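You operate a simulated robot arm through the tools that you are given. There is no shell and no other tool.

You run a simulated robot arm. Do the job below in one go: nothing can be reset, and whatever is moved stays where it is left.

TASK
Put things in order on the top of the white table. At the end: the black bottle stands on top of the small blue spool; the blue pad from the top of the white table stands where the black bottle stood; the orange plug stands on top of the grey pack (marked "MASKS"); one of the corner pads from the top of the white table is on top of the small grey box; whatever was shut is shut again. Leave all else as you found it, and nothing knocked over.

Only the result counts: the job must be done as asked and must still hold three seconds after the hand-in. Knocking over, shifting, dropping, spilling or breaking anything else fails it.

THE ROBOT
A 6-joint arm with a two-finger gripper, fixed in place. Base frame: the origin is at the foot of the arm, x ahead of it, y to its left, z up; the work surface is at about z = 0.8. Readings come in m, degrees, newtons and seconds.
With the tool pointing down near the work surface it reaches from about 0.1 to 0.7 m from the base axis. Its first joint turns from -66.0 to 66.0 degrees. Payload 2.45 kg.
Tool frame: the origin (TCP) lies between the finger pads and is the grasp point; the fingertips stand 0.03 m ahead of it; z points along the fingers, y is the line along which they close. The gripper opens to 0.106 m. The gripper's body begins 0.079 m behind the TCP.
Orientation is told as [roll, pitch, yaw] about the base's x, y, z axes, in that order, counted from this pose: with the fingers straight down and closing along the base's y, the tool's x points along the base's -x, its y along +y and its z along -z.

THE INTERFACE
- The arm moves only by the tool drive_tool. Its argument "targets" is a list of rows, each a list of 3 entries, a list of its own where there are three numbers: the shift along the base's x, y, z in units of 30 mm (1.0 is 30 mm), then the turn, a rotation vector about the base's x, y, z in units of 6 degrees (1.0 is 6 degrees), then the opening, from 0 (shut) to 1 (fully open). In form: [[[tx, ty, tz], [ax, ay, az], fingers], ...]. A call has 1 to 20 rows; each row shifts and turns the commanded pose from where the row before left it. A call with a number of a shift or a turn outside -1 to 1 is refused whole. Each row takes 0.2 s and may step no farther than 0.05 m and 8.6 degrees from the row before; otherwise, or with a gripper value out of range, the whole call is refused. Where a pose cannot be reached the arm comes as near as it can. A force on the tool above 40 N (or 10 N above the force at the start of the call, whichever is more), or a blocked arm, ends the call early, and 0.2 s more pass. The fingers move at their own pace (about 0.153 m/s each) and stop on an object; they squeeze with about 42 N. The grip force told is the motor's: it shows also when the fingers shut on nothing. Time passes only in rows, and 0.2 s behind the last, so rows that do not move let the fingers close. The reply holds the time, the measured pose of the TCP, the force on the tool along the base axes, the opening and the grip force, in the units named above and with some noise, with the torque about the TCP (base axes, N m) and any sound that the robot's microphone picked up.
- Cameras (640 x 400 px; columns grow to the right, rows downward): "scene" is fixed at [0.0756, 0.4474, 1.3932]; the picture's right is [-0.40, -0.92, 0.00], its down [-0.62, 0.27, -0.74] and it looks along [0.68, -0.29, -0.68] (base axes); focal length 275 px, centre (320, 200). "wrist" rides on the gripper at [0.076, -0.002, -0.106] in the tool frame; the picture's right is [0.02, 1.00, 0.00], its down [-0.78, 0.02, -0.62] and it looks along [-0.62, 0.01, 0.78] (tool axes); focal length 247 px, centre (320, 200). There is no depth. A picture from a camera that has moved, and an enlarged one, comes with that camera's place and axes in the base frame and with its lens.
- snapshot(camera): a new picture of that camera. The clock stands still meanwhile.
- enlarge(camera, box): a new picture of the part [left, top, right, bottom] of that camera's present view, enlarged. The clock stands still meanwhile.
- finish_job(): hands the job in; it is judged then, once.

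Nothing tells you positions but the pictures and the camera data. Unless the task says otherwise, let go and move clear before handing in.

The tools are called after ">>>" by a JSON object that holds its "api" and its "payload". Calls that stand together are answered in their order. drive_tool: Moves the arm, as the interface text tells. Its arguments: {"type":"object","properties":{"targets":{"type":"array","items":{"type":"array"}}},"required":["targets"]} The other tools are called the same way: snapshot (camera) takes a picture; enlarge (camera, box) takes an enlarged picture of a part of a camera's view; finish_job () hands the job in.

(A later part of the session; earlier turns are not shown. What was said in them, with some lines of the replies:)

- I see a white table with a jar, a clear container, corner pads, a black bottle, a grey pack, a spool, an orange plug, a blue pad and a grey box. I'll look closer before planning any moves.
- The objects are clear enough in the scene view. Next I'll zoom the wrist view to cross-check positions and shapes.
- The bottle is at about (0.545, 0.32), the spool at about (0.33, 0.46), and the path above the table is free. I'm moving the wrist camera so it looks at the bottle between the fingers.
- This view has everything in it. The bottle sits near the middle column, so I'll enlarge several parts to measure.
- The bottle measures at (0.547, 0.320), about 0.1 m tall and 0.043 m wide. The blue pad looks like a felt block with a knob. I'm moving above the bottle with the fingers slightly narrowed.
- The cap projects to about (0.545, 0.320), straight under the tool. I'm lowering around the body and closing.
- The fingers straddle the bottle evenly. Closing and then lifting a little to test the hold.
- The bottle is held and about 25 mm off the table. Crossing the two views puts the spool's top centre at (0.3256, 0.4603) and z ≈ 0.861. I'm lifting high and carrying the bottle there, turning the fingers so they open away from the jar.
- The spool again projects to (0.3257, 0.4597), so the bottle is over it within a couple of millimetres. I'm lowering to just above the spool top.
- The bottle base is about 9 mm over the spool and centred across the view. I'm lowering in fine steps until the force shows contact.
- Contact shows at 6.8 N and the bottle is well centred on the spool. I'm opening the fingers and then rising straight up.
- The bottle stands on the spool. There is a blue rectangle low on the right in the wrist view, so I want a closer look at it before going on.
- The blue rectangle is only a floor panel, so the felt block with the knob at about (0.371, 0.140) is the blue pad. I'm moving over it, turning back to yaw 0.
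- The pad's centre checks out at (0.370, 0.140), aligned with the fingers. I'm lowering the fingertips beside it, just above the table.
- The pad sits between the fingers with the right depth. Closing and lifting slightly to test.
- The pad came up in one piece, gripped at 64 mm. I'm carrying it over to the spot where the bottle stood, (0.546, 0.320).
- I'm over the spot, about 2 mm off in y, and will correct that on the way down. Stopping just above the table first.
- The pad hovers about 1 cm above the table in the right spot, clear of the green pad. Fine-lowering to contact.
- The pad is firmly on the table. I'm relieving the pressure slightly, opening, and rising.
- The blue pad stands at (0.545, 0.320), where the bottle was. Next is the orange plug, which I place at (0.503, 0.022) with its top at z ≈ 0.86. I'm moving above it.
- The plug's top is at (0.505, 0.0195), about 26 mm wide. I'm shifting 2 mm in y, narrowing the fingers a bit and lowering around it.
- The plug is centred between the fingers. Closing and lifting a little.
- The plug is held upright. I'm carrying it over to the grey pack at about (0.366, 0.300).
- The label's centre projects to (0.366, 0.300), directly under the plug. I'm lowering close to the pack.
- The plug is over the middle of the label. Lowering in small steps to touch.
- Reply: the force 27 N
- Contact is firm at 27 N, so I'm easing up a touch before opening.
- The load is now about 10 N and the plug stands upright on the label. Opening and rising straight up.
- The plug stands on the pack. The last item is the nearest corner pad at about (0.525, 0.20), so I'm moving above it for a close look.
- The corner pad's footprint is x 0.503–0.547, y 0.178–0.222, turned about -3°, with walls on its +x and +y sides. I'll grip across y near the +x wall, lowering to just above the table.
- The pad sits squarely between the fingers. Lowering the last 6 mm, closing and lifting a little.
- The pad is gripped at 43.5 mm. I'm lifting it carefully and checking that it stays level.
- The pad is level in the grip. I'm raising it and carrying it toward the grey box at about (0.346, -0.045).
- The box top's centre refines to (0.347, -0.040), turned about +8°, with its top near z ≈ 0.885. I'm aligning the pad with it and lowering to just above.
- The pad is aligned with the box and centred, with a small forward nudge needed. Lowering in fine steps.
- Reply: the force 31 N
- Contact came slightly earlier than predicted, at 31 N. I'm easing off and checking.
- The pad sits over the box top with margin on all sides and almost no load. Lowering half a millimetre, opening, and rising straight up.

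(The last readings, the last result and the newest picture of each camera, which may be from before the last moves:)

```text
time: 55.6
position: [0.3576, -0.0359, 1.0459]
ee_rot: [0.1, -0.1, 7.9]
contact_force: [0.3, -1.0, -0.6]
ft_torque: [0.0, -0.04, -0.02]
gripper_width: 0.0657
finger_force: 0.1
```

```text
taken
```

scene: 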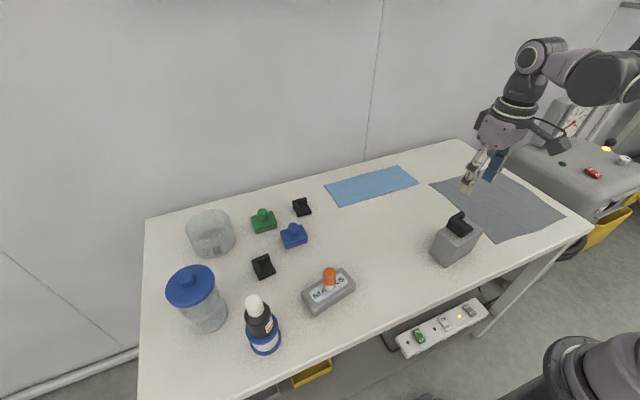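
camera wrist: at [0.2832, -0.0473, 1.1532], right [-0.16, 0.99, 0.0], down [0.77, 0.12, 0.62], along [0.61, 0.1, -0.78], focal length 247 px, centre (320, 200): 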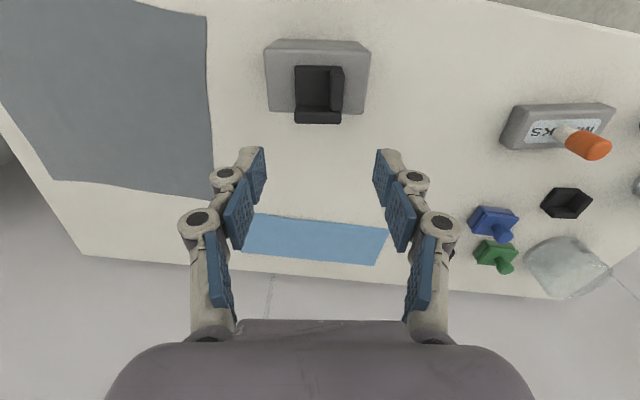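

The pad is on the box. Here I zoom in on each result to verify before moving clear.

>>> {"api": "enlarge", "payload": {"camera": "scene", "box": [420, 200, 500, 270]}}

>>> {"api": "enlarge", "payload": {"camera": "wrist", "box": [250, 25, 390, 135]}}

>>> {"api": "enlarge", "payload": {"camera": "scene", "box": [140, 180, 380, 360]}}

```text
5.71 times, centred on (460, 235) of scene
camera zoom: at [0.0756, 0.4474, 1.3932], right [-0.4, -0.92, 0.0], down [-0.62, 0.27, -0.74], along [0.68, -0.29, -0.68], focal length 1574 px, centre (-480, 0)
```

zoom: 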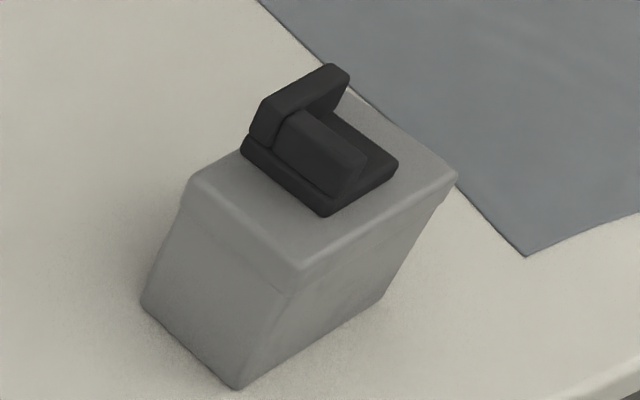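

```text
3.64 times, centred on (320, 80) of wrist
camera zoom: at [0.2832, -0.0473, 1.1532], right [-0.16, 0.99, 0.0], down [0.77, 0.12, 0.62], along [0.61, 0.1, -0.78], focal length 898 px, centre (320, 636)
```

zoom: 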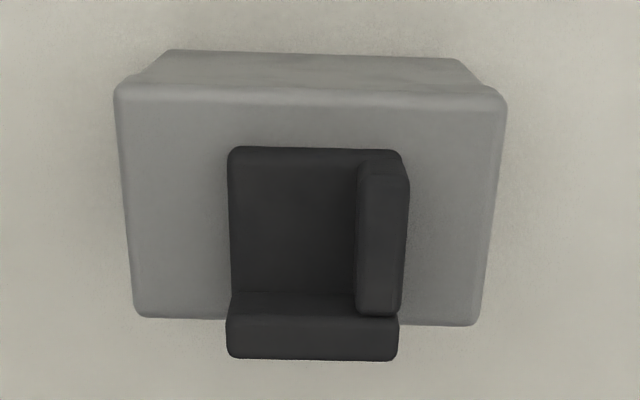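

```text
2.22 times, centred on (260, 270) of scene
camera zoom: at [0.0756, 0.4474, 1.3932], right [-0.4, -0.92, 0.0], down [-0.62, 0.27, -0.74], along [0.68, -0.29, -0.68], focal length 612 px, centre (453, 44)
```

zoom: 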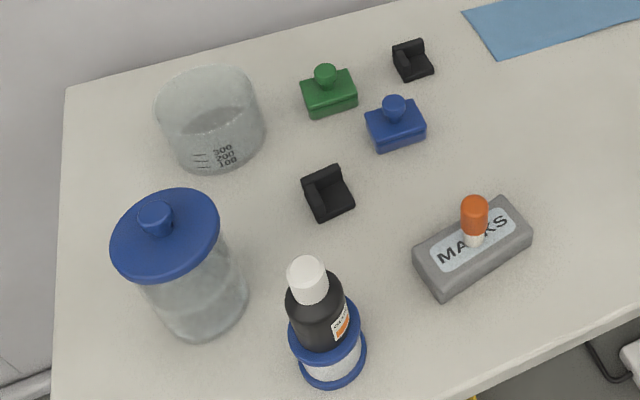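

All four placements look right, and the jar, beaker, green pad, other corner pads and mats are unmoved. I'm raising the arm well clear and taking a final look.

>>> {"api": "drive_tool", "payload": {"targets": [[[0, 0, 1], [0, 0, 0], 0.62], [[0, 0, 1], [0, 0, 0], 0.62], [[0, 0, 0.5], [0, 0, 0], 0.62], [[0, 0, 0], [0, 0, 0], 0.62], [[0, 0, 0], [0, 0, 0], 0.62], [[0, 0, 0], [0, 0, 0], 0.62], [[0, 0, 0], [0, 0, 0], 0.62]]}}

>>> {"api": "snapshot", "payload": {"camera": "scene"}}

>>> {"api": "snapshot", "payload": {"camera": "wrist"}}

```text
time: 57.2
position: [0.3588, -0.0352, 1.1206]
ee_rot: [0.0, -0.1, 7.8]
contact_force: [0.6, -0.7, -0.4]
ft_torque: [0.01, -0.04, 0.02]
gripper_width: 0.0659
finger_force: 0.0
```

```text
taken
```

scene: 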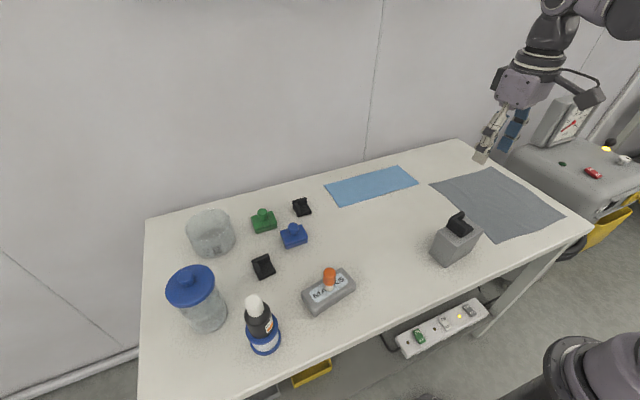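

```text
taken
camera wrist: at [0.2837, -0.0485, 1.2279], right [-0.16, 0.99, 0.0], down [0.77, 0.12, 0.62], along [0.61, 0.1, -0.78], focal length 247 px, centre (320, 200)
```

wrist: 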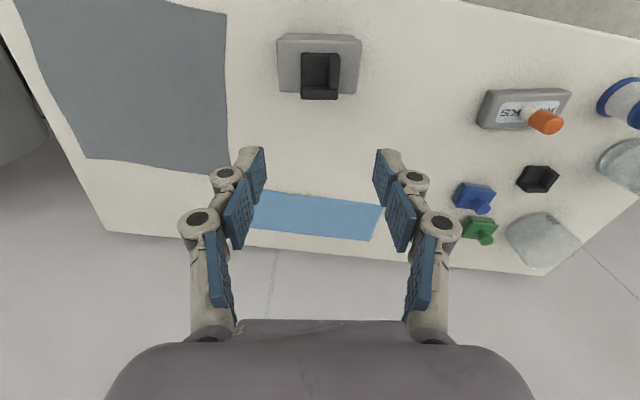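

The final pictures show the bottle on the spool, the blue pad in the bottle's old place, the plug on the MASKS pack and a corner pad on the grey box. Everything is still and the gripper is empty and clear, so I'm handing the job in.

>>> {"api": "finish_job", "payload": {}}

```text
The job is handed in.
```

I've handed the job in, and in the last pictures all four placements were standing still as asked, with the gripper open and well clear.

- **Black bottle:** it stands centred on top of the small blue spool.
- **Blue pad:** it stands where the bottle stood, within about 2 mm by my measurement. I took "blue pad" to mean the felt block with the knob, not the flat light-blue cloth.
- **Orange plug:** it stands upright on the label of the grey "MASKS" pack.
- **Corner pad:** the one nearest the middle of the table now lies on the small grey box, only about 3 mm inside the box's far edge.

I opened nothing, so there was nothing to shut again. The jar, beaker, green pad, the other two corner pads and both cloths look unmoved in the pictures.
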